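You operate a simulated robot arm through the tools that you are given. There is no shell and no other tool.

You run a simulated two-armed robot. Do the job below in one go: nothing can be reset, and whatever is moved stays where it is left.

Task
Put the 28 seal bag from the square table top on the card sheet and the 36 seal bag in the inside the kit tray. Put the pipe elbow in the inside the cap bin. Fetch the tie bag and stand it on the stirrer bench top. Take the socket cover and put it on the short bench top. Put the teal file block from the wooden bench top on the square table top and the grey file block on top of the white flat box there. Take the scrub brush and put it on the paddle table top. Put the coupling that says "2" from the wooden bench top on the square table top and the coupling labelled "3" on the paddle table top. Take the dye bottle and put it on the stirrer bench top. Fetch the label carton and set it on the stirrer bench top. Take the lamp wiping pad and leave it on the stirrer bench top. Any order will do. Set down upright: pipe elbow, tie bag, socket cover, file block, coupling, dye bottle, label carton.
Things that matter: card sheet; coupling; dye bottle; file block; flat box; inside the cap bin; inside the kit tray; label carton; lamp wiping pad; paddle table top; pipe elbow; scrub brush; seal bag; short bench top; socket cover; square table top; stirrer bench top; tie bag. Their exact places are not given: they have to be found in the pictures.

The check looks at the end state, three seconds after you hand in, the way a careful person would. Anything else that was tipped, shoved, dropped, spilled or broken makes it a failure. A push-on lid holds only when it is set on centred and level and pressed home; a screw cap is set on level and turned clockwise until tight. Flat cloth is picked up by pressing the open fingertips on it (5 to 10 N) and closing them slowly along it; thin cloth reads only 2 to 8 mm in the jaws.

Robot
Two 7-joint arms with two-finger parallel grippers on one trunk, on a base that drives. Base frame: it is fixed to the floor where the robot stands at the start and does not move with it; the origin is under the middle of the robot, x ahead of it, y to its left, z up; the surface under the hand at the start is at about z = 750. Units: mm, rad, N and s.
The left shoulder is at the start at [60, 189, 1153], the right one opposite. With the tool pointing down near the work surface each hand reaches from about 100 to 640 mm from the robot's upright axis, wherever it stands, measured 20 degrees to its own side. Places, roughly: card sheet (18x15x1 cm) [400, 300, 800]; coupling [500, 1000, 750]; dye bottle [750, 1000, 250]; file block [500, 2000, 750]; flat box [750, 1750, 750]; inside the cap bin (17x14 cm) [340, 1320, 760]; inside the kit tray (22x15 cm) [540, 5060, 800]; label carton [250, -250, 750]; lamp wiping pad (10x8x7 cm) [-1800, 300, 900]; paddle table top [3600, 600, 800]; pipe elbow (6x3x6 cm) [700, 200, 800]; scrub brush (6x5x9 cm) [300, 1200, 800]; seal bag [750, 250, 750]; short bench top [600, 5700, 800]; socket cover (9x8x8 cm) [700, 1900, 800]; square table top [600, 100, 800]; stirrer bench top [2800, 600, 800]; tie bag [750, 0, 750]. Payload 3.43 kg a hand.
The TCP of each hand is the grasp point between the finger pads, 30 mm short of the fingertips. In the tool frame z runs along the fingers and y along their closing line. Largest opening 94 mm; finger width 28, thickness 10; the body of the gripper, 50 by 96 mm, starts 55 mm behind the TCP.
Orientation is that of the tool frame in the base frame, as a unit quaternion [w, x, y, z]. With the fingers straight down and closing along the base's y, the tool's x points along the base's -x, its y along +y and its z along -z.

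Tools
- The arms move only by the tool drive_tool. It takes "left_moves", "right_moves" or both (then of equal length, played together; a hand with none holds still); each is a list of rows, each an object of numbers (a shift or turn left out is 0, a gripper value left out holds the last): "dx", "dy", "dz": the shift along the tool's x, y, z in mm; "ax", "ay", "az": the turn, a rotation vector about the tool's x, y, z in degrees; "gripper": the gripper command, from -1 (shut) to 1 (fully open), values between in proportion. In form: [{"dx": .., "dy": .., "dz": .., "ax": .., "ay": .., "az": .., "gripper": ..}, ...]. A call has 1 to 20 rows; each row shifts and turns the commanded pose from where the row before left it, along the tool's axes as they then stand. Each row takes 0.2 s and may step no farther than 50 mm and 0.15 rad from the row before; otherwise, or with a gripper value out of range, the whole call is refused. Where a pose cannot be reached the arm comes as near as it can. A force on the tool above 40 N (or 10 N above the force at the start of the call, whichever is more), or a blocked arm, ends the call early, and 0.2 s more pass. The fingers move at their own pace (about 153 mm/s each) and stop on an object; they squeeze with about 26 N. The grip force told is the motor's: it shows also when the fingers shut on nothing. Time passes only in rows, and 0.2 s behind the last, so rows that do not move let the fingers close. The reply holds the time, the measured pose of the TCP, the force on the tool along the base axes, the opening and the grip force, in the units named above and with some noise, with the torque about the TCP (base axes, N m) and any sound that the robot's microphone picked up, and new pictures: "show" is both (left out), scene, wrist or none (wrist: the cameras of the hands that moved).
- Cameras (640 x 400 px; columns grow to the right, rows downward): "scene" is now at [6.3, 9.4, 1691.5]; the picture's right is [0.14, -0.99, 0.00], its down [-0.84, -0.12, -0.53] and it looks along [0.52, 0.07, -0.85] (base axes); focal length 258 px, centre (320, 200). "left" rides on the left gripper at [76, -14, -102] in its tool frame; the picture's right is [0.18, 0.98, 0.00], its down [-0.75, 0.14, -0.64] and it looks along [-0.63, 0.12, 0.77] (tool axes); focal length 243 px, centre (320, 200). "right" rides on the right gripper at [76, 14, -102] in its tool frame; the picture's right is [-0.18, 0.98, 0.00], its down [-0.75, -0.14, -0.64] and it looks along [-0.63, -0.12, 0.77] (tool axes); focal length 243 px, centre (320, 200).
- lift_body(by): slides the trunk up (or, below 0, down) by that many mm; the arms and the scene camera ride with it, the base frame stays. It gives what a move gives, with no picture.
- steer(legs): drives the robot by 1 to 6 legs, each [ahead, left, turn to the left] in mm, mm and rad, along the robot's own axes; the way and the turn of a leg run together, so that a leg with both is an arc; at most 1500 mm and 3.142 rad a leg. The arms and the cameras ride along, it lands a little off, and it stops where it bumps. It gives what a move gives, and a new picture of the scene camera.
- pan_tilt(pan, tilt): turns the head with the scene camera to pan (to the left, within 1.501 rad either way) and tilt (down, from -0.506 to 1.204), counted from straight ahead of the robot. It gives what a move gives, and a new picture of the scene camera.
- point_at(camera, pixels): for up to 12 pixels [column, row] of the newest picture of that camera ("zoom" is the newest enlarged one), the place [x, y, z] in the base frame of the surface seen there, good to about 2 mm. It takes no simulated time.
- enlarge(camera, box): a new picture of the part [left, top, right, bottom] of that camera's present view, enlarged. It takes no simulated time.
- close_job(): hands the job in; it is judged then, once.

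Open the grippers and draw the arms clear of the work before you hand the job in, unless the task says otherwise.

The tools are called after "Request:" by a JSON object that holds its "api" and its "payload". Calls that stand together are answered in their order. drive_tool: Moves the arms, as the interface text tells. Its arguments: {"type":"object","properties":{"left_moves":{"type":"array","items":{"type":"object","properties":{"dx":{"type":"number"},"dy":{"type":"number"},"dz":{"type":"number"},"ax":{"type":"number"},"ay":{"type":"number"},"az":{"type":"number"},"gripper":{"type":"number"}}}},"right_moves":{"type":"array","items":{"type":"object","properties":{"dx":{"type":"number"},"dy":{"type":"number"},"dz":{"type":"number"},"ax":{"type":"number"},"ay":{"type":"number"},"az":{"type":"number"},"gripper":{"type":"number"}}}},"show":{"type":"string","enum":["both","scene","wrist","none"]}},"required":[]} The other tools are called the same way: lift_body (by) slides the trunk up or down; steer (legs) drives the base; pan_tilt (pan, tilt) turns the head that bears the scene camera; point_at (camera, pixels) gives the place of the surface under pixels of a picture; enlarge (camera, box) takes an enlarged picture of a part of a camera's view; close_job () hands the job in.

At the start:

```text
clock: 0.0
left_ee_pos: [346.5, 392.2, 1035.3]
left_tcp_rot: [0.0, 0.001, 1.0, 0.0]
left_force: [-0.2, 0.8, 0.0]
left_torque: [-0.02, -0.02, 0.0]
left_width: 94.4
left_grip_force: 0.0
right_ee_pos: [348.6, -11.0, 1090.2]
right_tcp_rot: [0.001, 0.001, 1.0, 0.0]
right_force: [-1.1, -0.1, -0.2]
right_torque: [-0.01, 0.0, 0.04]
right_width: 94.0
right_grip_force: 0.1
trunk travel left (down, up): [-825.0, 165.0]
robot x, y, heading: [-0.3, 1.3, -0.001]
head pan, tilt: [0.14, 1.012]
```

scene: 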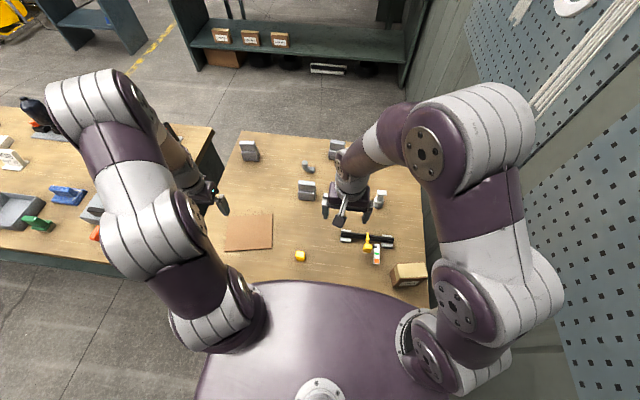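
right: 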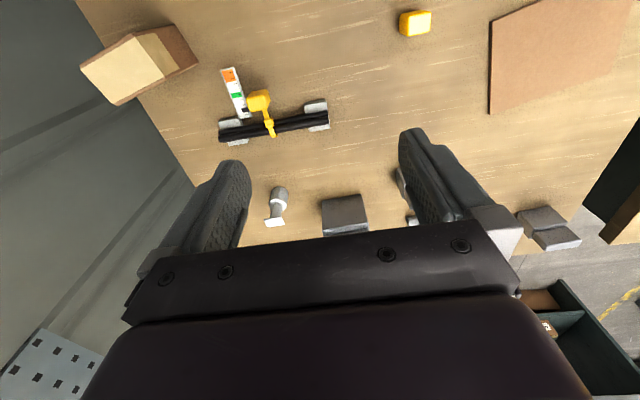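
left: 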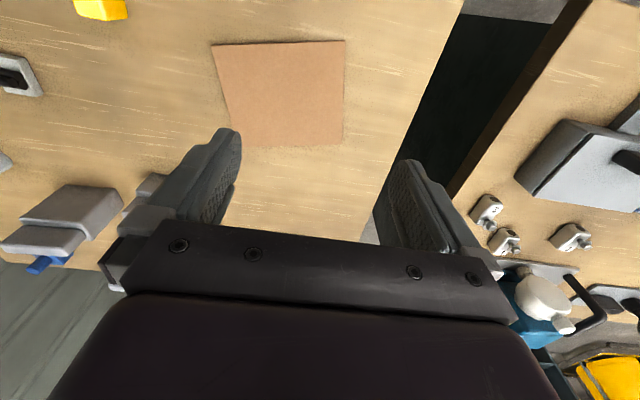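

I see the square table ahead with the card sheet (248,232), grey blocks, and a wooden bench to the left. I start by enlarging parts of the scene view to identify things.

Request:
{"api": "enlarge", "payload": {"camera": "scene", "box": [200, 120, 440, 300]}}

Request:
{"api": "enlarge", "payload": {"camera": "scene", "box": [0, 80, 220, 260]}}

Request:
{"api": "enlarge", "payload": {"camera": "scene", "box": [160, 0, 440, 120]}}

```text
2.22 times, centred on (320, 210) of scene
```

zoom: 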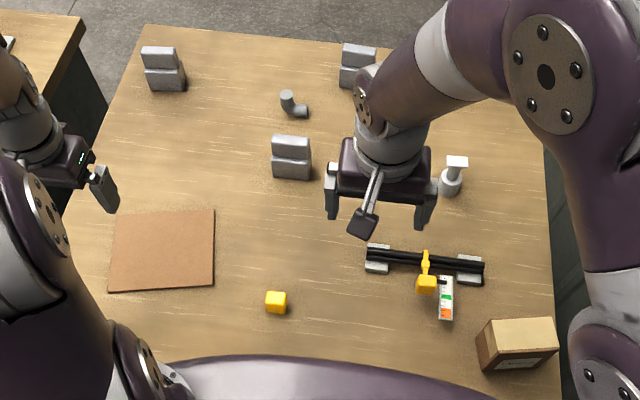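

```text
2.22 times, centred on (110, 170) of scene
```

zoom: 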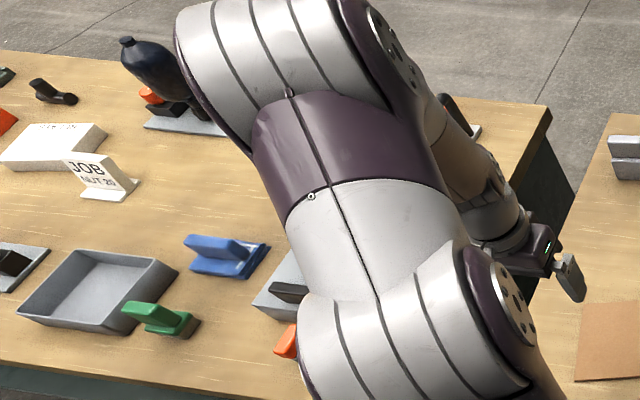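

```text
2.29 times, centred on (300, 60) of scene
```

zoom: 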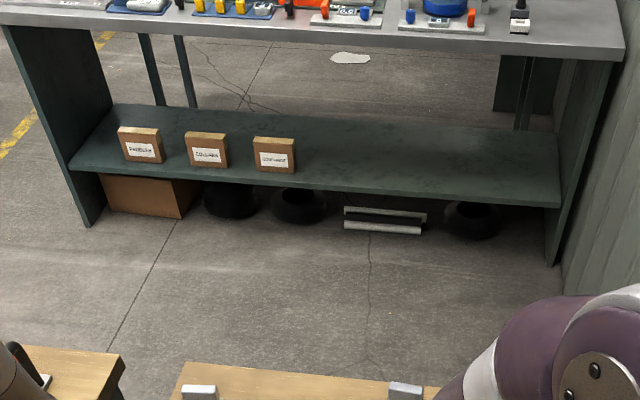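

The view ahead is partial, so I look around with the head at several pans to map the room.

Request:
{"api": "pan_tilt", "payload": {"pan": 0.0, "tilt": 0.35}}

Request:
{"api": "pan_tilt", "payload": {"pan": 0.75, "tilt": 0.45}}

Request:
{"api": "pan_tilt", "payload": {"pan": 1.45, "tilt": 0.4}}

Request:
{"api": "pan_tilt", "payload": {"pan": -1.0, "tilt": 0.6}}

```text
clock: 1.0
left_ee_pos: [346.6, 392.1, 1035.6]
left_tcp_rot: [-0.001, -0.001, 1.0, 0.001]
left_force: [-0.1, 0.7, -0.2]
left_torque: [-0.01, 0.01, -0.01]
left_width: 94.0
left_grip_force: 0.0
right_ee_pos: [349.4, -10.6, 1090.9]
right_tcp_rot: [0.0, 0.0, 1.0, 0.0]
right_force: [0.2, 0.2, 0.9]
right_torque: [0.01, 0.02, -0.02]
right_width: 93.9
right_grip_force: 0.0
trunk travel left (down, up): [-825.0, 165.0]
robot x, y, heading: [-1.1, 0.3, 0.001]
head pan, tilt: [0.0, 0.351]
```

scene: 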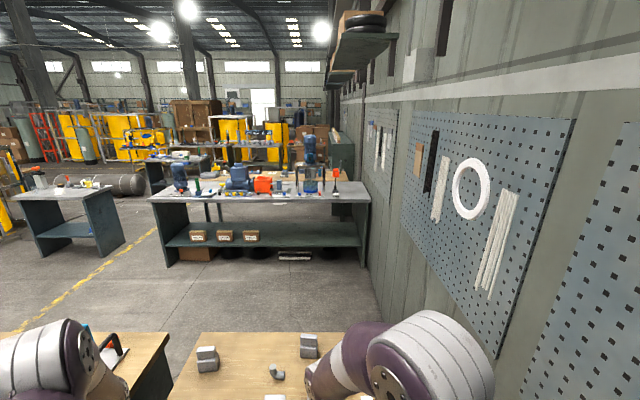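

```text
clock: 2.1
left_ee_pos: [346.8, 392.2, 1035.1]
left_tcp_rot: [0.0, 0.0, 1.0, 0.0]
left_force: [0.4, 0.2, 0.3]
left_torque: [0.01, 0.03, 0.01]
left_width: 94.3
left_grip_force: 0.1
right_ee_pos: [349.7, -11.5, 1091.9]
right_tcp_rot: [0.0, 0.0, 1.0, 0.0]
right_force: [0.6, 0.6, 0.0]
right_torque: [0.0, -0.02, -0.01]
right_width: 93.8
right_grip_force: 0.1
trunk travel left (down, up): [-825.0, 165.0]
robot x, y, heading: [-2.0, 2.5, 0.001]
head pan, tilt: [0.75, 0.45]
```

scene: 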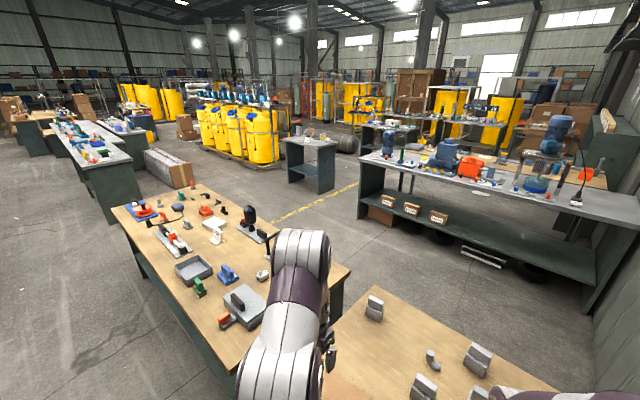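

```text
clock: 3.2
left_ee_pos: [345.5, 392.8, 1035.3]
left_tcp_rot: [0.0, 0.001, 1.0, 0.0]
left_force: [-0.2, 0.2, 0.6]
left_torque: [0.0, -0.02, 0.0]
left_width: 94.0
left_grip_force: 0.0
right_ee_pos: [349.0, -11.3, 1091.3]
right_tcp_rot: [0.0, 0.0, 1.0, 0.0]
right_force: [0.4, 0.2, 0.1]
right_torque: [-0.02, -0.01, 0.03]
right_width: 94.0
right_grip_force: 0.2
trunk travel left (down, up): [-825.0, 165.0]
robot x, y, heading: [0.9, 2.1, -0.004]
head pan, tilt: [1.45, 0.4]
```

scene: 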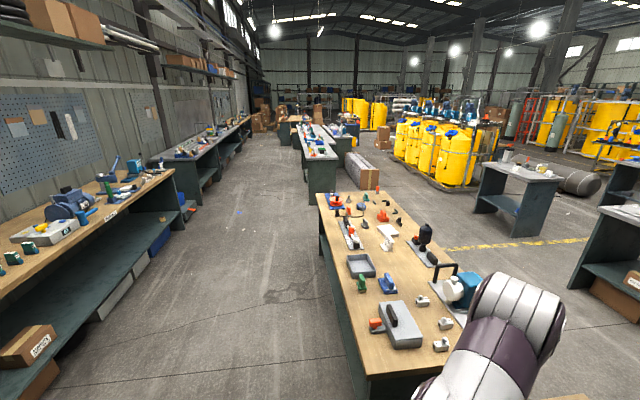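

```text
clock: 5.4
left_ee_pos: [345.6, 393.0, 1034.1]
left_tcp_rot: [0.0, 0.0, 1.0, 0.0]
left_force: [0.3, 0.5, -0.7]
left_torque: [0.0, 0.01, 0.03]
left_width: 94.1
left_grip_force: 0.0
right_ee_pos: [348.1, -9.8, 1090.7]
right_tcp_rot: [0.0, 0.0, 1.0, 0.001]
right_force: [1.2, -0.6, -0.4]
right_torque: [-0.01, 0.01, -0.01]
right_width: 94.0
right_grip_force: 0.0
trunk travel left (down, up): [-825.0, 165.0]
robot x, y, heading: [0.7, 2.1, 0.005]
head pan, tilt: [-1.0, 0.6]
```

scene: 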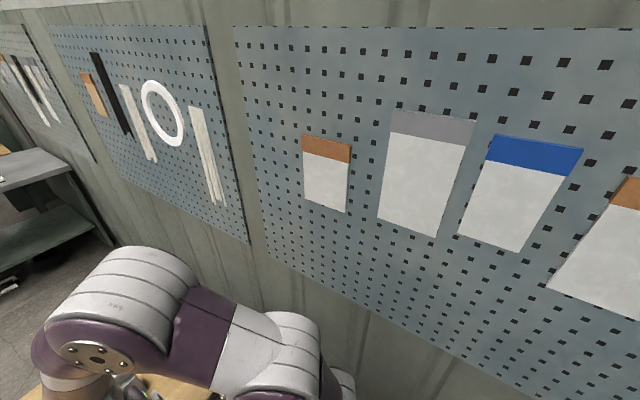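

I need detailed views; first the square table straight ahead with a raised view, then zooms.

Request:
{"api": "pan_tilt", "payload": {"pan": 0.1, "tilt": 0.9}}

Request:
{"api": "enlarge", "payload": {"camera": "scene", "box": [200, 150, 340, 240]}}

Request:
{"api": "enlarge", "payload": {"camera": "scene", "box": [300, 150, 440, 240]}}

Request:
{"api": "enlarge", "payload": {"camera": "scene", "box": [300, 230, 440, 330]}}

Request:
{"api": "enlarge", "payload": {"camera": "right", "box": [400, 160, 640, 320]}}

Request:
{"api": "enlarge", "payload": {"camera": "left", "box": [440, 60, 640, 400]}}

```text
clock: 6.8
left_ee_pos: [345.9, 392.1, 1035.0]
left_tcp_rot: [0.0, 0.0, 1.0, 0.0]
left_force: [-0.1, -0.4, 0.5]
left_torque: [-0.01, 0.01, -0.01]
left_width: 94.0
left_grip_force: 0.0
right_ee_pos: [349.5, -10.9, 1091.2]
right_tcp_rot: [0.0, 0.0, 1.0, 0.0]
right_force: [0.1, 0.0, 0.3]
right_torque: [0.0, -0.02, -0.03]
right_width: 94.1
right_grip_force: 0.1
trunk travel left (down, up): [-825.0, 165.0]
robot x, y, heading: [0.3, 2.3, -0.002]
head pan, tilt: [0.099, 0.901]
```

scene: 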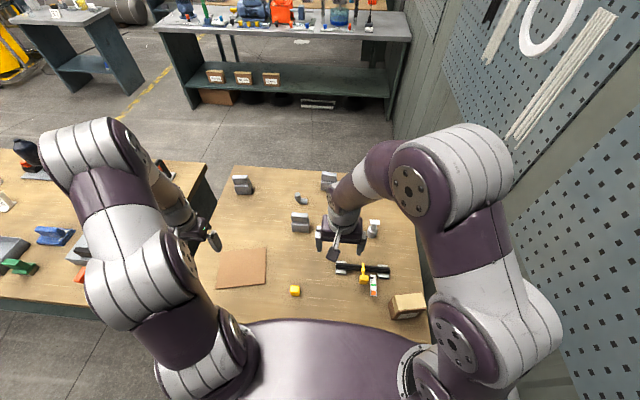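

```text
4.44 times, centred on (270, 195) of scene
```

zoom: 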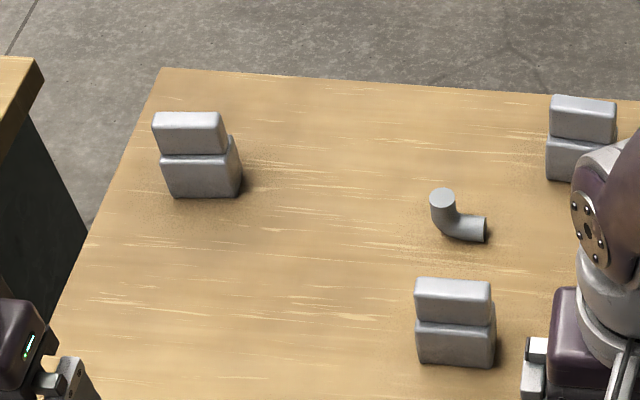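

```text
4.44 times, centred on (370, 195) of scene
```

zoom: 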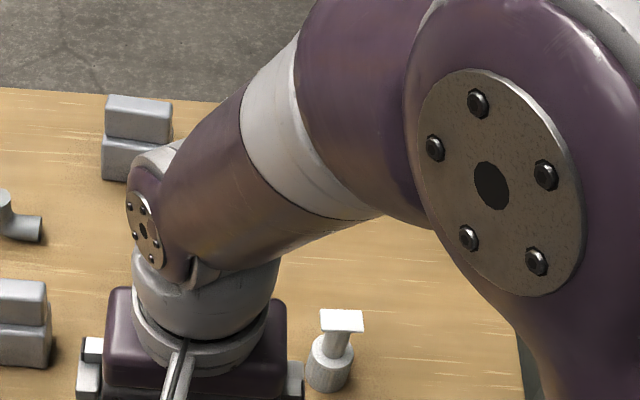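

```text
4.00 times, centred on (370, 280) of scene
```

zoom: 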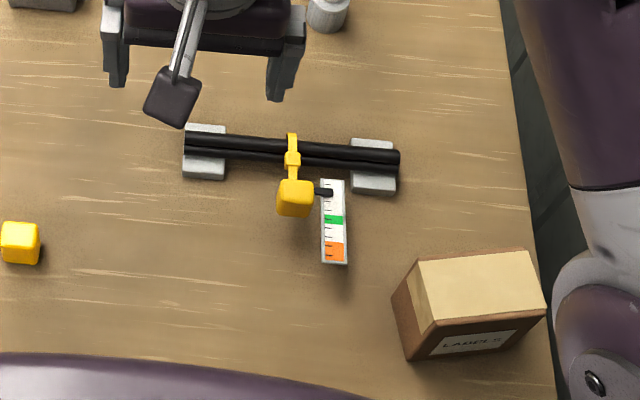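

```text
2.50 times, centred on (520, 240) of right
```

zoom: 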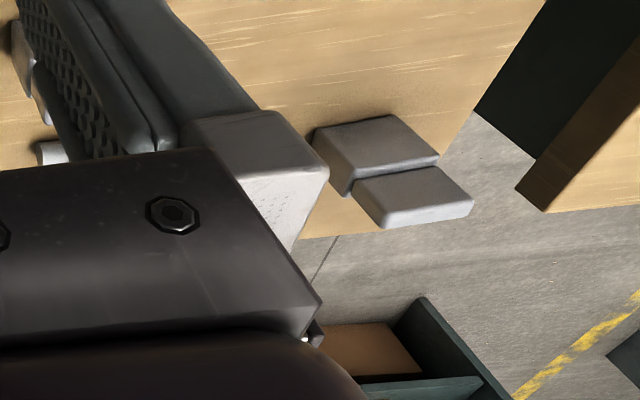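

```text
1.18 times, centred on (540, 230) of left
```

zoom: 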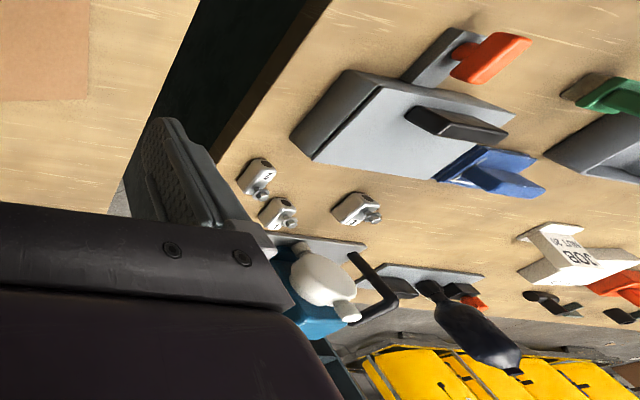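

The three grey folded bags, elbow, coupling-like white clamp and LABELS carton are visible; I'll get their coordinates.

Request:
{"api": "point_at", "payload": {"camera": "scene", "pixels": [[241, 180], [243, 190], [328, 176], [328, 186], [300, 217], [300, 228], [297, 196], [305, 201], [374, 224], [405, 300], [242, 268], [295, 290]]}}

Request:
{"api": "pan_tilt", "payload": {"pan": 1.2, "tilt": 0.75}}

Request:
{"api": "enlarge", "payload": {"camera": "scene", "box": [200, 50, 360, 150]}}

Request:
{"api": "enlarge", "payload": {"camera": "scene", "box": [260, 130, 420, 230]}}

Request:
{"api": "enlarge", "payload": {"camera": "scene", "box": [320, 80, 480, 180]}}

```text
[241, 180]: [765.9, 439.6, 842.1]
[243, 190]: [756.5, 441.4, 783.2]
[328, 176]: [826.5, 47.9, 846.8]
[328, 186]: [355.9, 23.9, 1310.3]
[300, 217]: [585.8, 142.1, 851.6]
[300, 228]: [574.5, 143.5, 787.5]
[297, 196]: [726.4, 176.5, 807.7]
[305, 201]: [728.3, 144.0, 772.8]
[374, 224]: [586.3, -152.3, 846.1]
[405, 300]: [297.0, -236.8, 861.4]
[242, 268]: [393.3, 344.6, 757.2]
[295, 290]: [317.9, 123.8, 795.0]
```

```text
clock: 8.1
left_ee_pos: [347.7, 393.2, 1034.2]
left_tcp_rot: [-0.001, 0.0, 1.0, 0.0]
left_force: [0.7, -0.3, 0.2]
left_torque: [-0.01, 0.02, 0.0]
left_width: 94.0
left_grip_force: 0.0
right_ee_pos: [348.4, -11.3, 1090.9]
right_tcp_rot: [0.0, -0.001, 1.0, -0.001]
right_force: [-1.0, 0.8, -0.2]
right_torque: [0.03, -0.03, 0.04]
right_width: 93.9
right_grip_force: 0.1
trunk travel left (down, up): [-825.0, 165.0]
robot x, y, heading: [3.0, 1.6, -0.005]
head pan, tilt: [1.201, 0.75]
```

scene: 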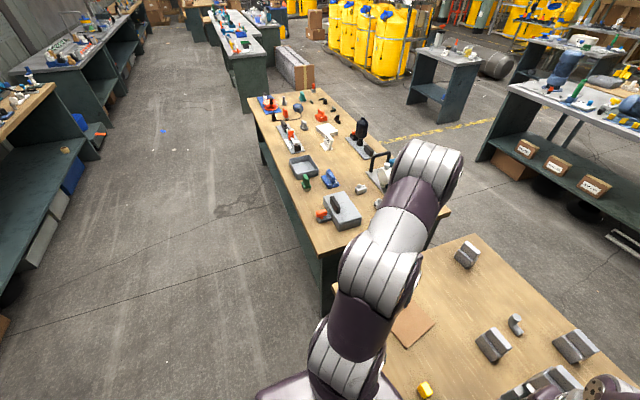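

```text
4.00 times, centred on (280, 100) of scene
```

zoom: 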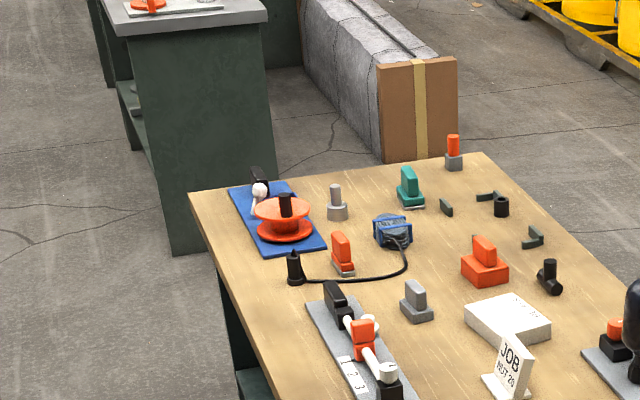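

```text
4.00 times, centred on (340, 180) of scene
```

zoom: 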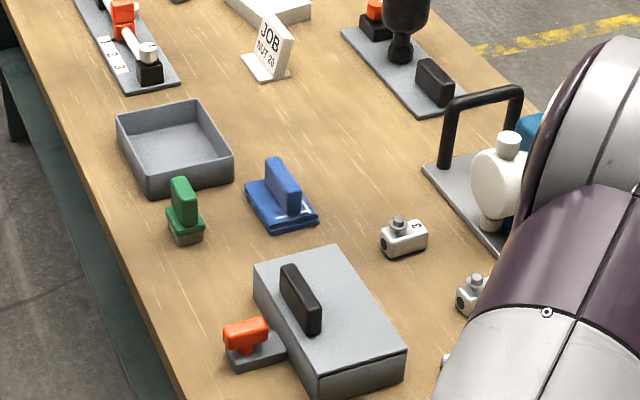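

```text
4.00 times, centred on (400, 130) of scene
```

zoom: 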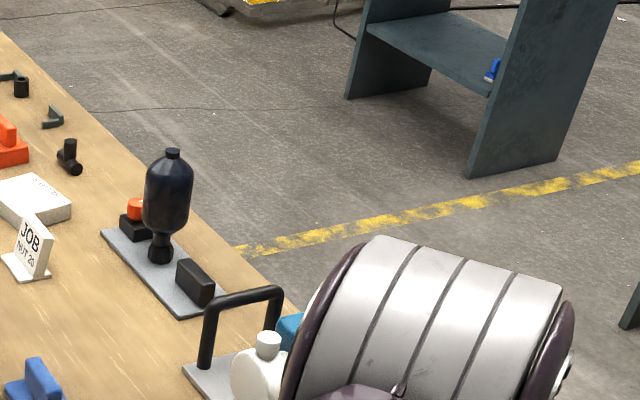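

Wooden bench items are seen: teal file block at scene (302,97), grey block (304,125), white box (327,129), orange box (321,115), bin (304,167), green brush (306,182), coupling (361,190). I get their coordinates.

Request:
{"api": "point_at", "payload": {"camera": "scene", "pixels": [[302, 95], [303, 123], [326, 129], [321, 112], [285, 112], [298, 106], [304, 168], [306, 180], [330, 177], [361, 188], [377, 203], [340, 205]]}}

Request:
{"api": "point_at", "payload": {"camera": "scene", "pixels": [[249, 98], [318, 89], [322, 254], [449, 213], [440, 246], [475, 235], [439, 50], [235, 30], [15, 200], [550, 100], [520, 85], [635, 135]]}}

```text
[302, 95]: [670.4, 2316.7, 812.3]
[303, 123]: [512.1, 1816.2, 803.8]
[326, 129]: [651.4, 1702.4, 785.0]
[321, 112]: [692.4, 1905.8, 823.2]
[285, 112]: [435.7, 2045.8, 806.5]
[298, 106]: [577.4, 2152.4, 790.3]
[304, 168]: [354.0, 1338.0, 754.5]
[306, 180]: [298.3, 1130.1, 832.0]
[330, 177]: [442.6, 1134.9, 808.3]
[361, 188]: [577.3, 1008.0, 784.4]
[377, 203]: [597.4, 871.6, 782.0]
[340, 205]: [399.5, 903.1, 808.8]
```

```text
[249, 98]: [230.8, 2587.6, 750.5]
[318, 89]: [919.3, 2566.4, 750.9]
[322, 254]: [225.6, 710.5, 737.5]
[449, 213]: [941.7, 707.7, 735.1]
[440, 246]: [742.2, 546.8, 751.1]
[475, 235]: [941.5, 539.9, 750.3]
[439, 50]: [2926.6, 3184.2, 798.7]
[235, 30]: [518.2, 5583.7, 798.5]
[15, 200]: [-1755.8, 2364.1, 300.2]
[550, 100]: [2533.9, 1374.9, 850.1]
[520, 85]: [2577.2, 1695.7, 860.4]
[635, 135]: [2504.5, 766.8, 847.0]
```

Bench geometry is clear: orange box at [692,1906] fits the socket cover, teal block [670,2317], grey [512,1816], white box [651,1702]. Next I check what the left wrist view shows at (60,220) with the blue tab, and zoom in.

Request:
{"api": "point_at", "payload": {"camera": "left", "pixels": [[75, 205], [40, 240], [45, 264], [20, 75], [150, 185], [5, 160]]}}

Request:
{"api": "enlarge", "payload": {"camera": "left", "box": [0, 150, 180, 290]}}

Request:
{"api": "enlarge", "payload": {"camera": "right", "box": [180, 60, 440, 240]}}

```text
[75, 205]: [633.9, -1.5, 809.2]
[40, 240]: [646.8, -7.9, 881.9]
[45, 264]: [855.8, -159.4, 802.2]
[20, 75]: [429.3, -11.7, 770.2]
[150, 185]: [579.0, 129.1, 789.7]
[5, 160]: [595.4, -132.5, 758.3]
```

```text
2.86 times, centred on (90, 220) of left
```

zoom: 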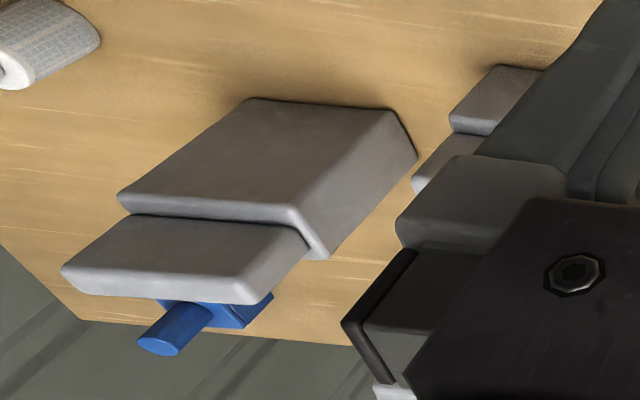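

```text
2.22 times, centred on (310, 150) of right
```

zoom: 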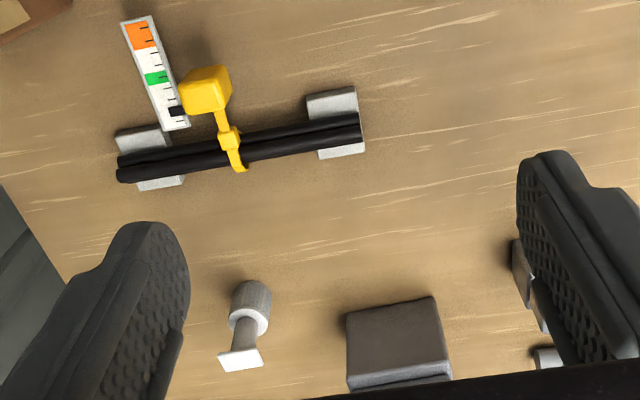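

A fourth bag sits at about [640,-5], hidden by the right arm, so labels must be read. I shift the right hand forward and turn it about so that its camera looks back at the bags' far faces.

Request:
{"api": "drive_tool", "payload": {"right_moves": [{"dx": -50}, {"dx": -50}, {"dx": -50}, {"dx": -50}, {"dx": -50}, {"dx": -20}], "show": "none"}}

Request:
{"api": "drive_tool", "payload": {"right_moves": [{"az": 8.5}, {"az": 8.5}, {"az": 8.5}, {"az": 8.5}, {"az": 8.5}, {"az": 8.5}, {"az": 8.5}, {"az": 8.5}, {"az": 8.5}, {"az": 8.5}, {"az": 8.5}, {"az": 8.5}, {"az": 8.5}, {"az": 8.5}, {"az": 8.5}, {"az": 8.5}, {"az": 8.5}, {"az": 8.5}, {"az": 8.5}, {"az": 8.5}], "show": "wrist"}}

```text
clock: 9.5
left_ee_pos: [346.5, 393.4, 1034.7]
left_tcp_rot: [0.0, 0.0, 1.0, 0.0]
left_force: [0.1, -0.3, -0.8]
left_torque: [-0.01, 0.01, 0.01]
left_width: 94.2
left_grip_force: 0.0
right_ee_pos: [558.4, -22.1, 1071.1]
right_tcp_rot: [0.0, 0.0, 1.0, 0.0]
right_force: [-0.2, 0.3, 0.2]
right_torque: [-0.02, 0.02, 0.04]
right_width: 94.2
right_grip_force: 0.2
right hand out of reach, approached as far as the arm can: row 4, 5, 6
trunk travel left (down, up): [-825.0, 165.0]
robot x, y, heading: [-4.4, -1.1, 0.0]
head pan, tilt: [1.201, 0.75]
```

```text
clock: 13.7
left_ee_pos: [347.6, 392.4, 1034.8]
left_tcp_rot: [-0.001, 0.0, 1.0, 0.0]
left_force: [0.2, -0.4, 0.4]
left_torque: [0.0, -0.02, 0.0]
left_width: 94.1
left_grip_force: 0.1
right_ee_pos: [565.4, -70.8, 1067.9]
right_tcp_rot: [-0.023, 0.988, 0.155, 0.001]
right_force: [-0.2, -0.2, 0.2]
right_torque: [0.01, -0.03, 0.04]
right_width: 94.0
right_grip_force: 0.1
right hand out of reach, approached as far as the arm can: row 19, 20
trunk travel left (down, up): [-825.0, 165.0]
robot x, y, heading: [-0.1, -2.3, -0.003]
head pan, tilt: [1.201, 0.75]
```

right: 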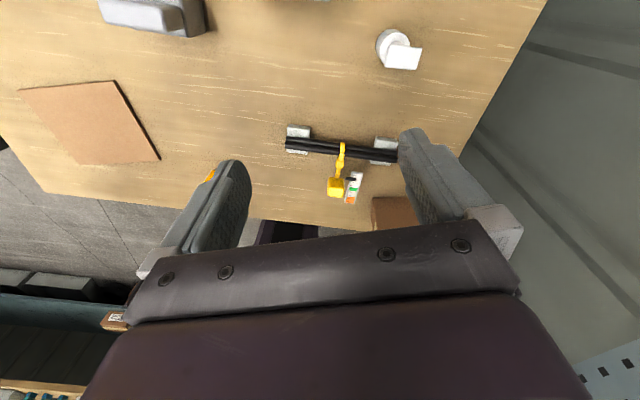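

The hand is at its reach limit, and its view misses the bags. I check the table edge points and the robot's closeness to it.

Request:
{"api": "point_at", "payload": {"camera": "right", "pixels": [[60, 185], [260, 215], [285, 232], [500, 60], [90, 120], [398, 52], [340, 180]]}}

Request:
{"api": "enlarge", "payload": {"camera": "right", "box": [200, 180, 440, 260]}}

Request:
{"api": "pan_tilt", "payload": {"pan": 0.5, "tilt": 1.2}}

```text
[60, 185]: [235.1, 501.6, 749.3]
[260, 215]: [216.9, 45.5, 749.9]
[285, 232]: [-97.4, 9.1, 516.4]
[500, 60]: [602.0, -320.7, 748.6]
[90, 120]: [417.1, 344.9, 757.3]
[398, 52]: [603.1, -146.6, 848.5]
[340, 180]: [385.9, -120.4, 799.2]
```

```text
2.67 times, centred on (320, 220) of right
```

zoom: 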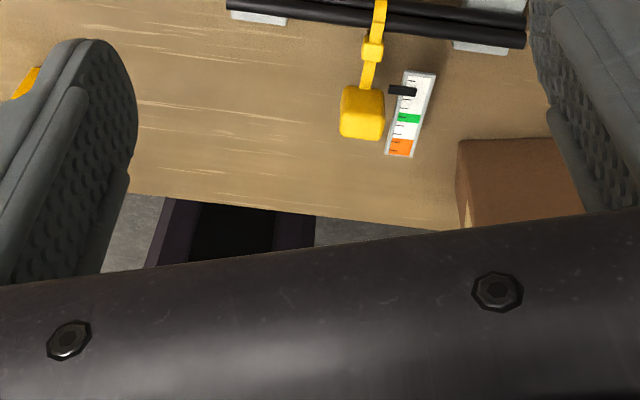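

```text
clock: 14.8
left_ee_pos: [346.6, 393.1, 1035.1]
left_tcp_rot: [0.0, 0.0, 1.0, 0.0]
left_force: [-0.5, 0.3, -0.6]
left_torque: [0.01, -0.01, 0.01]
left_width: 94.1
left_grip_force: 0.2
right_ee_pos: [565.4, -69.1, 1067.3]
right_tcp_rot: [-0.022, 0.988, 0.155, -0.001]
right_force: [-0.3, 0.3, -0.6]
right_torque: [-0.03, 0.01, -0.01]
right_width: 93.9
right_grip_force: 0.1
trunk travel left (down, up): [-825.0, 165.0]
robot x, y, heading: [-0.6, 1.1, 0.002]
head pan, tilt: [0.499, 1.201]
```

scene: 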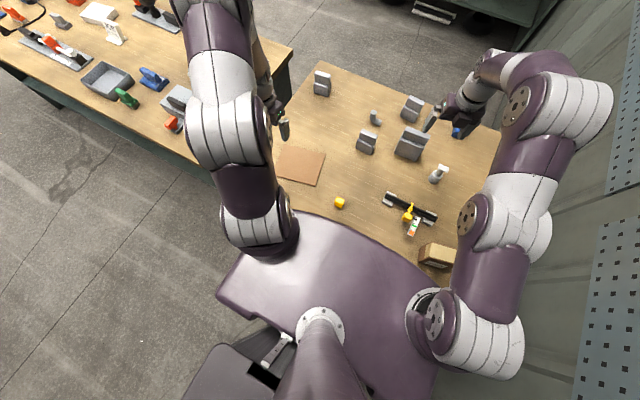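

Now four bags are seen: (322,84), (413,107), (366,142), and the larger at (410,142). I check the base outline and read bag coordinates.

Request:
{"api": "point_at", "payload": {"camera": "scene", "pixels": [[322, 78], [412, 103], [366, 136], [411, 133], [411, 150], [375, 115], [457, 131], [437, 175], [225, 345], [285, 345], [200, 385], [215, 375]]}}

Request:
{"api": "enlarge", "payload": {"camera": "scene", "box": [300, 50, 500, 190]}}

Request:
{"api": "enlarge", "payload": {"camera": "scene", "box": [0, 0, 300, 190]}}

```text
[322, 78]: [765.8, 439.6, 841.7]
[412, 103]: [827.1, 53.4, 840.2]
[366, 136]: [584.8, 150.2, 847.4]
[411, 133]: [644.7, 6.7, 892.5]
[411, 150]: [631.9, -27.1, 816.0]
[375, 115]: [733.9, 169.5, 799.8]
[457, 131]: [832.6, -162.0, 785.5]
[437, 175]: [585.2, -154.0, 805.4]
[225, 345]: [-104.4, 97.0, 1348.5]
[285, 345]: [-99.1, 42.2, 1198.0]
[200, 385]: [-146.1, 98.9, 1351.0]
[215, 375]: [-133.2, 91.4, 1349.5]
```

```text
2.86 times, centred on (400, 120) of scene
```

zoom: 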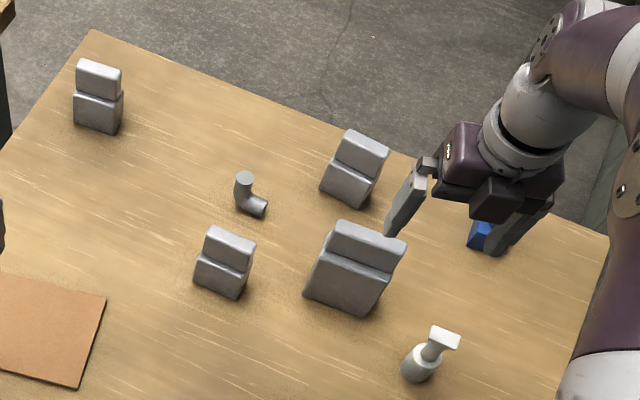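

```text
2.11 times, centred on (150, 95) of scene
```

zoom: 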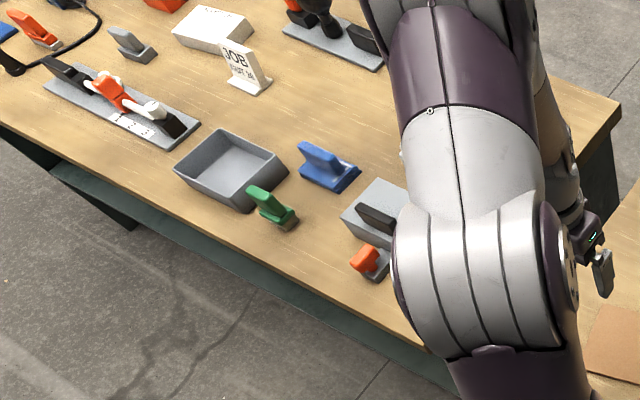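

The large bag at [640,-5] should be the tie bag and the three small ones the seal bags. Before planning base moves I look at the robot's own base with the left wrist camera, moving it to the left side of the robot and turning it to look back towards -y.

Request:
{"api": "drive_tool", "payload": {"left_moves": [{"dx": 49, "az": 7.5}, {"dx": 40, "dy": -10, "az": 7.5}, {"dx": 40, "dy": -10, "az": 7.5}, {"dx": 40, "dy": -20, "az": 7.5}, {"dx": 40, "dy": -20, "az": 7.5}, {"dx": 40, "dy": 0, "az": 7.5}, {"dx": 40, "az": 7.5}, {"dx": 20, "az": 7.5}, {"az": 7.5}, {"az": 7.5}, {"az": 7.5}, {"az": 7.5}], "show": "wrist"}}

```text
clock: 17.4
left_ee_pos: [56.3, 471.8, 1035.7]
left_tcp_rot: [-0.012, 0.694, 0.719, 0.004]
left_force: [0.6, 0.0, 0.8]
left_torque: [-0.04, 0.0, 0.02]
left_width: 94.2
left_grip_force: 0.2
left hand out of reach, approached as far as the arm can: row 12
right_ee_pos: [565.3, -67.2, 1067.2]
right_tcp_rot: [-0.021, 0.988, 0.155, -0.001]
right_force: [0.2, 0.1, 0.0]
right_torque: [-0.03, 0.0, 0.03]
right_width: 93.8
right_grip_force: 0.1
trunk travel left (down, up): [-825.0, 165.0]
robot x, y, heading: [-1.2, 1.0, 0.001]
head pan, tilt: [0.499, 1.201]
```

left: 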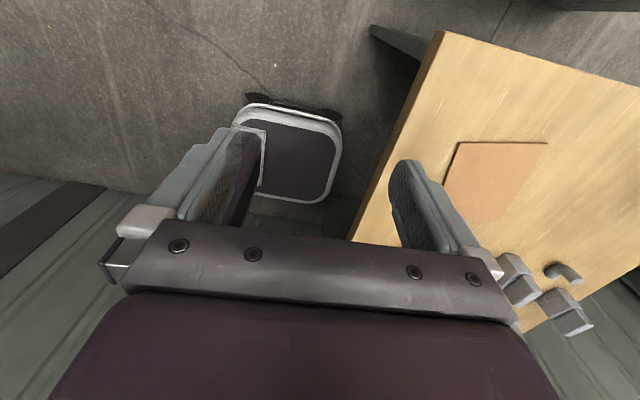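

The base (rounded box at (290,150)) is visible next to the table. I read its extents.

Request:
{"api": "point_at", "payload": {"camera": "left", "pixels": [[340, 125], [338, 150], [330, 190], [300, 200], [250, 105], [240, 120], [300, 160], [365, 150], [390, 60], [350, 185], [395, 100]]}}

Request:
{"api": "enlarge", "payload": {"camera": "left", "box": [220, 0, 460, 240]}}

```text
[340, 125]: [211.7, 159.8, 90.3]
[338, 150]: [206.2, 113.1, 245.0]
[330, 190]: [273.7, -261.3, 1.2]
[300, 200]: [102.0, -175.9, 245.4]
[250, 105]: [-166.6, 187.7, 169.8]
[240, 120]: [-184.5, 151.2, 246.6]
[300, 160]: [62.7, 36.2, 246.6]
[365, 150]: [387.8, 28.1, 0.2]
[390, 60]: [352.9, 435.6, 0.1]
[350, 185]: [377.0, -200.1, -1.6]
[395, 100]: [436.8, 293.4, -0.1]
```

```text
1.67 times, centred on (340, 120) of left
```

zoom: 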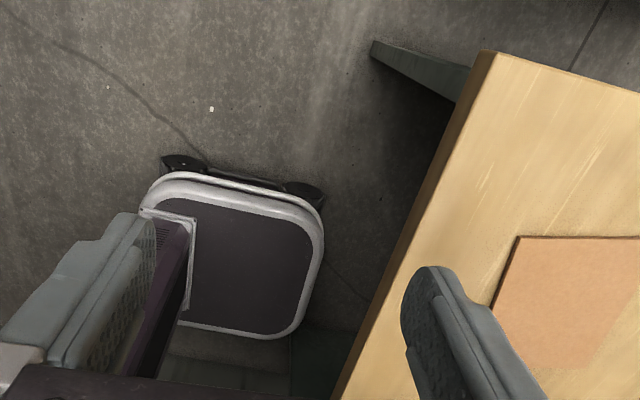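

The base is about ±210 by ±190 mm and 245 high, the square table is open below, and the column stands at x≈-97, so I can roll in under the table. I drive ahead 150 mm first.

Request:
{"api": "steer", "payload": {"legs": [[150, 0, 0]]}}

```text
clock: 18.8
left_ee_pos: [205.0, 470.4, 1037.8]
left_tcp_rot: [-0.013, 0.694, 0.719, 0.006]
left_force: [0.0, -1.1, -0.9]
left_torque: [0.01, -0.01, -0.01]
left_width: 94.1
left_grip_force: 0.1
right_ee_pos: [713.7, -70.8, 1068.6]
right_tcp_rot: [-0.022, 0.988, 0.156, 0.0]
right_force: [0.1, -0.6, 0.5]
right_torque: [0.0, 0.02, 0.01]
right_width: 94.1
right_grip_force: 0.2
trunk travel left (down, up): [-825.0, 165.0]
robot x, y, heading: [151.7, 0.2, 0.0]
head pan, tilt: [0.499, 1.201]
```

scene: 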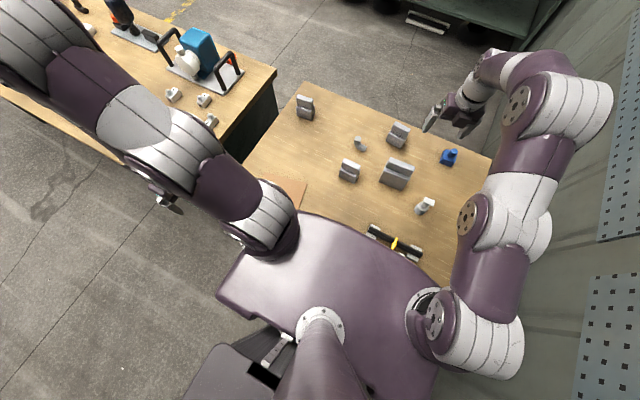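

The advance worked. Now I take a right wrist picture with the hand at x=714.

Request:
{"api": "drive_tool", "payload": {"right_moves": [{"dz": -20, "dy": -30}], "show": "wrist"}}

```text
clock: 19.1
left_ee_pos: [204.0, 472.4, 1036.1]
left_tcp_rot: [-0.013, 0.694, 0.72, 0.005]
left_force: [-0.4, -0.8, -0.5]
left_torque: [-0.02, -0.01, -0.03]
left_width: 93.6
left_grip_force: 0.1
right_ee_pos: [698.2, -58.6, 1085.6]
right_tcp_rot: [-0.028, 0.987, 0.161, 0.0]
right_force: [-0.4, -0.5, 1.1]
right_torque: [-0.04, -0.04, 0.01]
right_width: 94.2
right_grip_force: 0.0
right hand out of reach, approached as far as the arm can: row 1
trunk travel left (down, up): [-825.0, 165.0]
robot x, y, heading: [149.4, -0.5, 0.001]
head pan, tilt: [0.499, 1.201]
```

right: 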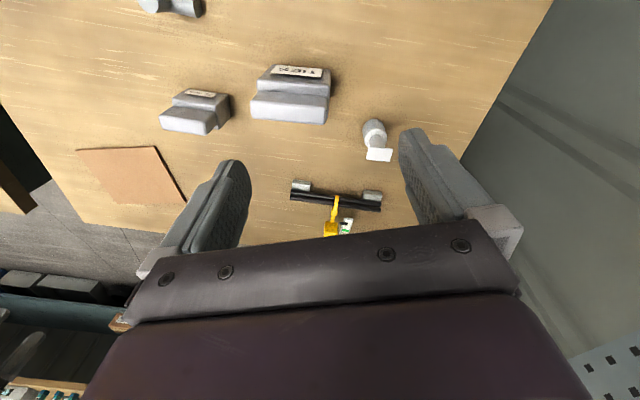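

Labels appear on the far faces of the bags at (200,93) and (297,70); I enlarge them.

Request:
{"api": "enlarge", "payload": {"camera": "right", "box": [240, 50, 340, 110]}}

Request:
{"api": "enlarge", "payload": {"camera": "right", "box": [160, 80, 240, 130]}}

```text
6.40 times, centred on (290, 80) of right
```

zoom: 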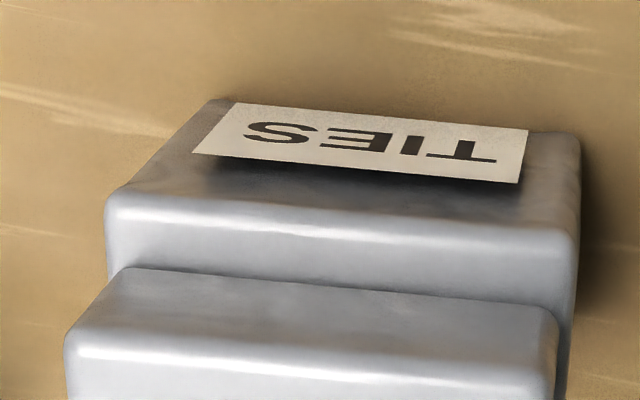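

```text
8.00 times, centred on (200, 105) of right
```

zoom: 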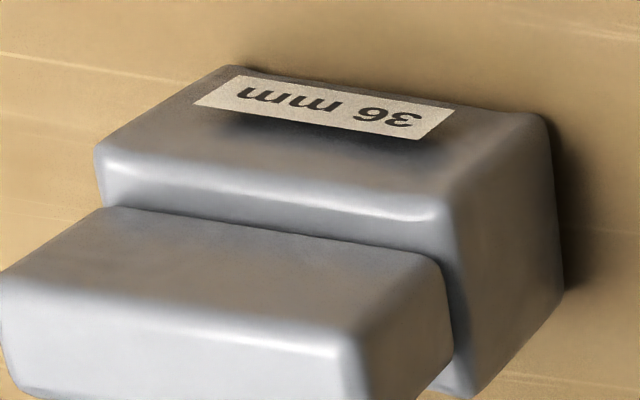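

The near small bag is "36 mm" and the large one is "TIES". For the two far bags I roll in 110 mm more and look again.

Request:
{"api": "steer", "payload": {"legs": [[110, 0, 0]]}}

Request:
{"api": "drive_tool", "payload": {"right_moves": [{"dx": 30, "dz": 20, "ay": -8}, {"dx": 20, "ay": -8}, {"ay": -4}], "show": "wrist"}}

```text
clock: 20.3
left_ee_pos: [314.9, 470.1, 1036.1]
left_tcp_rot: [-0.014, 0.695, 0.719, 0.005]
left_force: [0.2, -0.6, 0.7]
left_torque: [0.03, -0.01, 0.02]
left_width: 93.7
left_grip_force: 0.1
right_ee_pos: [809.5, -59.5, 1083.8]
right_tcp_rot: [-0.028, 0.987, 0.16, 0.0]
right_force: [0.2, 0.3, 0.4]
right_torque: [0.03, 0.03, -0.02]
right_width: 94.0
right_grip_force: 0.0
trunk travel left (down, up): [-825.0, 165.0]
robot x, y, heading: [259.1, -2.1, -0.001]
head pan, tilt: [0.499, 1.201]
```

scene: 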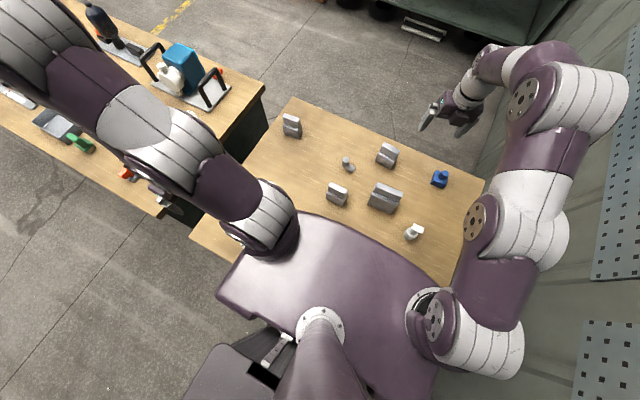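

```text
clock: 21.1
left_ee_pos: [315.5, 470.4, 1035.7]
left_tcp_rot: [-0.014, 0.693, 0.72, 0.004]
left_force: [-0.1, -0.1, 0.1]
left_torque: [-0.02, 0.02, -0.04]
left_width: 94.1
left_grip_force: 0.0
right_ee_pos: [732.0, -84.9, 997.9]
right_tcp_rot: [-0.005, 0.975, 0.167, -0.149]
right_force: [-0.3, 0.5, -0.4]
right_torque: [0.0, 0.02, -0.02]
right_width: 94.1
right_grip_force: 0.1
right hand out of reach, approached as far as the arm can: row 1, 2, 3
trunk travel left (down, up): [-825.0, 165.0]
robot x, y, heading: [260.4, 0.4, -0.005]
head pan, tilt: [0.499, 1.201]
```

right: 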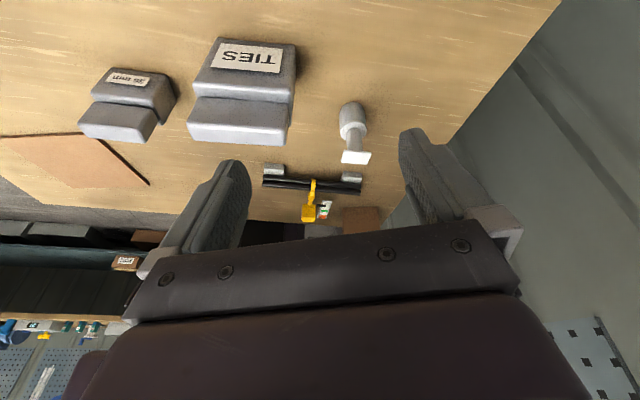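

Tilting pulled the hand in. I restore it to vertical and out to x≈810 where the camera looks steeply down on the far bags.

Request:
{"api": "drive_tool", "payload": {"right_moves": [{"ay": 8, "dz": -30}, {"ay": 8, "dz": -30}, {"dz": -20, "dx": 20}, {"dx": 30}, {"dx": 30}], "show": "wrist"}}

```text
clock: 22.3
left_ee_pos: [315.5, 471.4, 1037.5]
left_tcp_rot: [-0.015, 0.695, 0.719, 0.004]
left_force: [0.4, 0.8, -0.2]
left_torque: [0.03, -0.04, 0.03]
left_width: 93.7
left_grip_force: 0.1
right_ee_pos: [802.7, -64.3, 1063.1]
right_tcp_rot: [-0.022, 0.986, 0.162, -0.034]
right_force: [-0.2, -0.2, 0.8]
right_torque: [0.01, 0.0, -0.02]
right_width: 94.0
right_grip_force: 0.0
right hand out of reach, approached as far as the arm can: row 5
trunk travel left (down, up): [-825.0, 165.0]
robot x, y, heading: [260.1, 3.9, 0.0]
head pan, tilt: [0.499, 1.201]
```

right: 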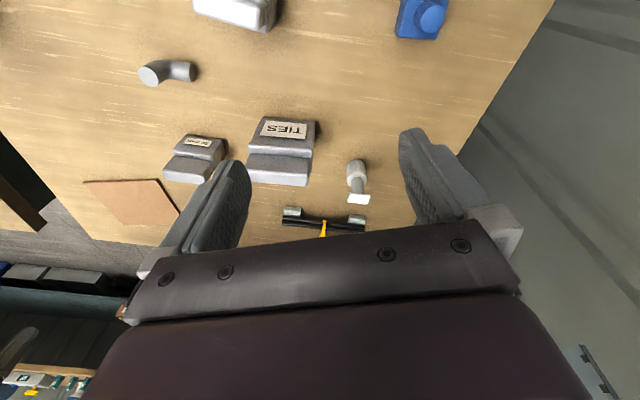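

The far bag just shows at the top (235,10). I tilt the hand 24° so the camera looks straight down and push it a bit further out.

Request:
{"api": "drive_tool", "payload": {"right_moves": [{"ay": 8, "dx": 15}, {"ay": 8, "dx": 25, "dz": 10}, {"ay": 8, "dx": 25, "dz": 10}, {"dx": 20}], "show": "wrist"}}

Request:
{"api": "enlarge", "payload": {"camera": "right", "box": [160, 0, 340, 110]}}

```text
clock: 23.3
left_ee_pos: [315.4, 470.4, 1036.2]
left_tcp_rot: [-0.014, 0.694, 0.719, 0.005]
left_force: [1.4, -0.7, 0.3]
left_torque: [-0.01, 0.02, 0.0]
left_width: 94.0
left_grip_force: 0.0
right_ee_pos: [884.5, -35.2, 1057.1]
right_tcp_rot: [-0.057, 0.972, 0.153, 0.172]
right_force: [0.1, -0.6, 0.3]
right_torque: [-0.01, 0.03, -0.01]
right_width: 94.1
right_grip_force: 0.0
trunk travel left (down, up): [-825.0, 165.0]
robot x, y, heading: [260.1, -0.4, -0.0]
head pan, tilt: [0.499, 1.201]
```

right: 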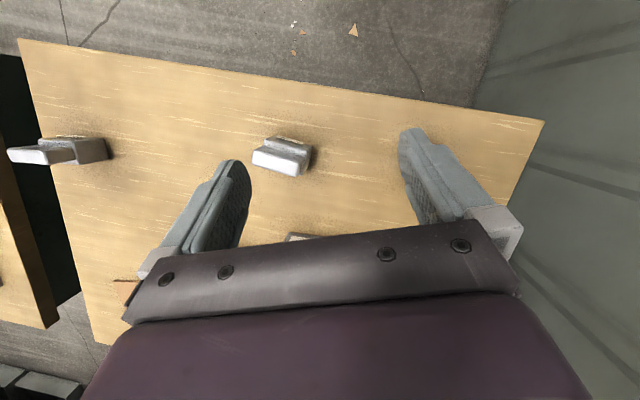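

```text
3.56 times, centred on (250, 55) of right
```

zoom: 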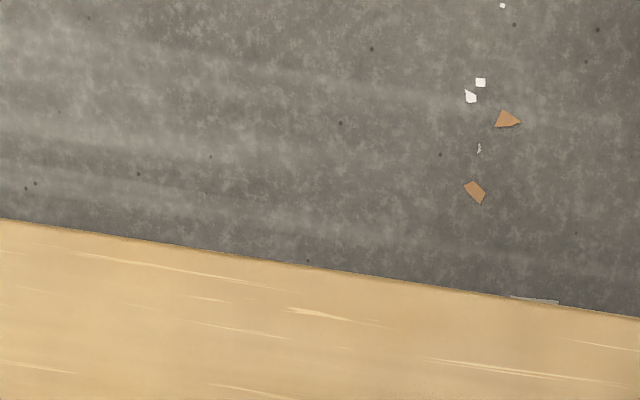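

Both far bags are in view at (283,155) and (65,148); I enlarge them to read their labels.

Request:
{"api": "enlarge", "payload": {"camera": "right", "box": [250, 120, 320, 180]}}

Request:
{"api": "enlarge", "payload": {"camera": "right", "box": [0, 110, 120, 185]}}

```text
6.67 times, centred on (285, 150) of right
```

zoom: 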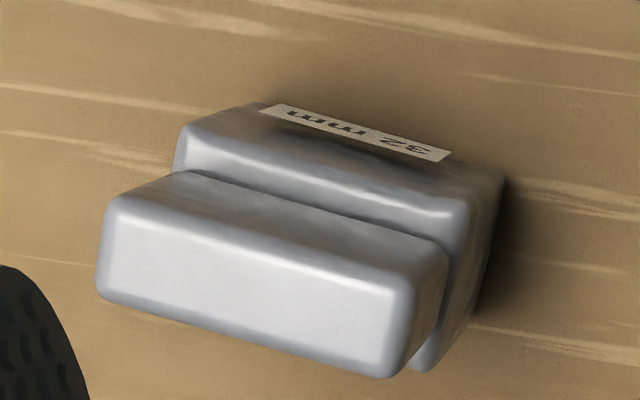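

```text
5.33 times, centred on (60, 148) of right
```

zoom: 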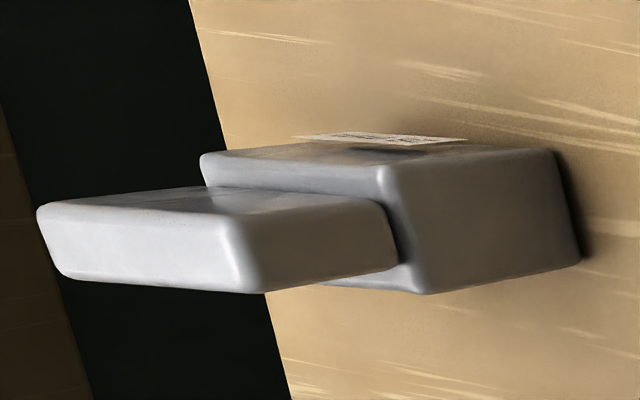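

The far right bag reads "32 mm", so the 28 bag must be the one at [766,440]. I zoom on it with the scene camera to measure its shape and orientation.

Request:
{"api": "enlarge", "payload": {"camera": "scene", "box": [270, 100, 320, 150]}}

Request:
{"api": "point_at", "payload": {"camera": "zoom", "pixels": [[320, 200], [220, 150], [400, 150], [220, 250], [400, 250], [300, 300]]}}

```text
8.00 times, centred on (295, 125) of scene
```

zoom: 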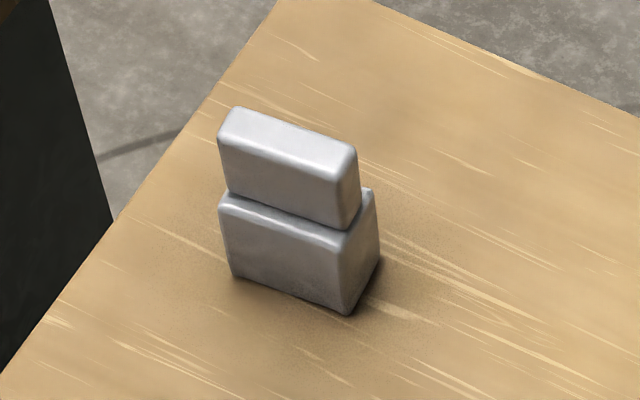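

```text
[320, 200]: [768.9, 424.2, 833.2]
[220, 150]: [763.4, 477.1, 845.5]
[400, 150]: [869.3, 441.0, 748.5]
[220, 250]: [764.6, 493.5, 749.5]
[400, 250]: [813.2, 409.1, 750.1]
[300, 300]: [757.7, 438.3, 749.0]
```

Bag has a lower block and a thinner upper block; I sample corner points.

Request:
{"api": "point_at", "payload": {"camera": "zoom", "pixels": [[238, 112], [222, 132], [345, 168], [352, 150], [345, 222], [228, 185], [225, 205], [340, 243], [346, 308], [235, 275], [372, 195], [376, 262]]}}

```text
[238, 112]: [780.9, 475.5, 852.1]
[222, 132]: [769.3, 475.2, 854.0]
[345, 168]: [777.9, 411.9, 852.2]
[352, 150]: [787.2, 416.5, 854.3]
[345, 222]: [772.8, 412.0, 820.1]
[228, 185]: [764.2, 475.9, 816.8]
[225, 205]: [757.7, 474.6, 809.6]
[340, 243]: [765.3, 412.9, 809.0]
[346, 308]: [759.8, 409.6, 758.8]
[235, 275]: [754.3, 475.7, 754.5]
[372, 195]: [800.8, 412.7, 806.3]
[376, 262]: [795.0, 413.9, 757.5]
```

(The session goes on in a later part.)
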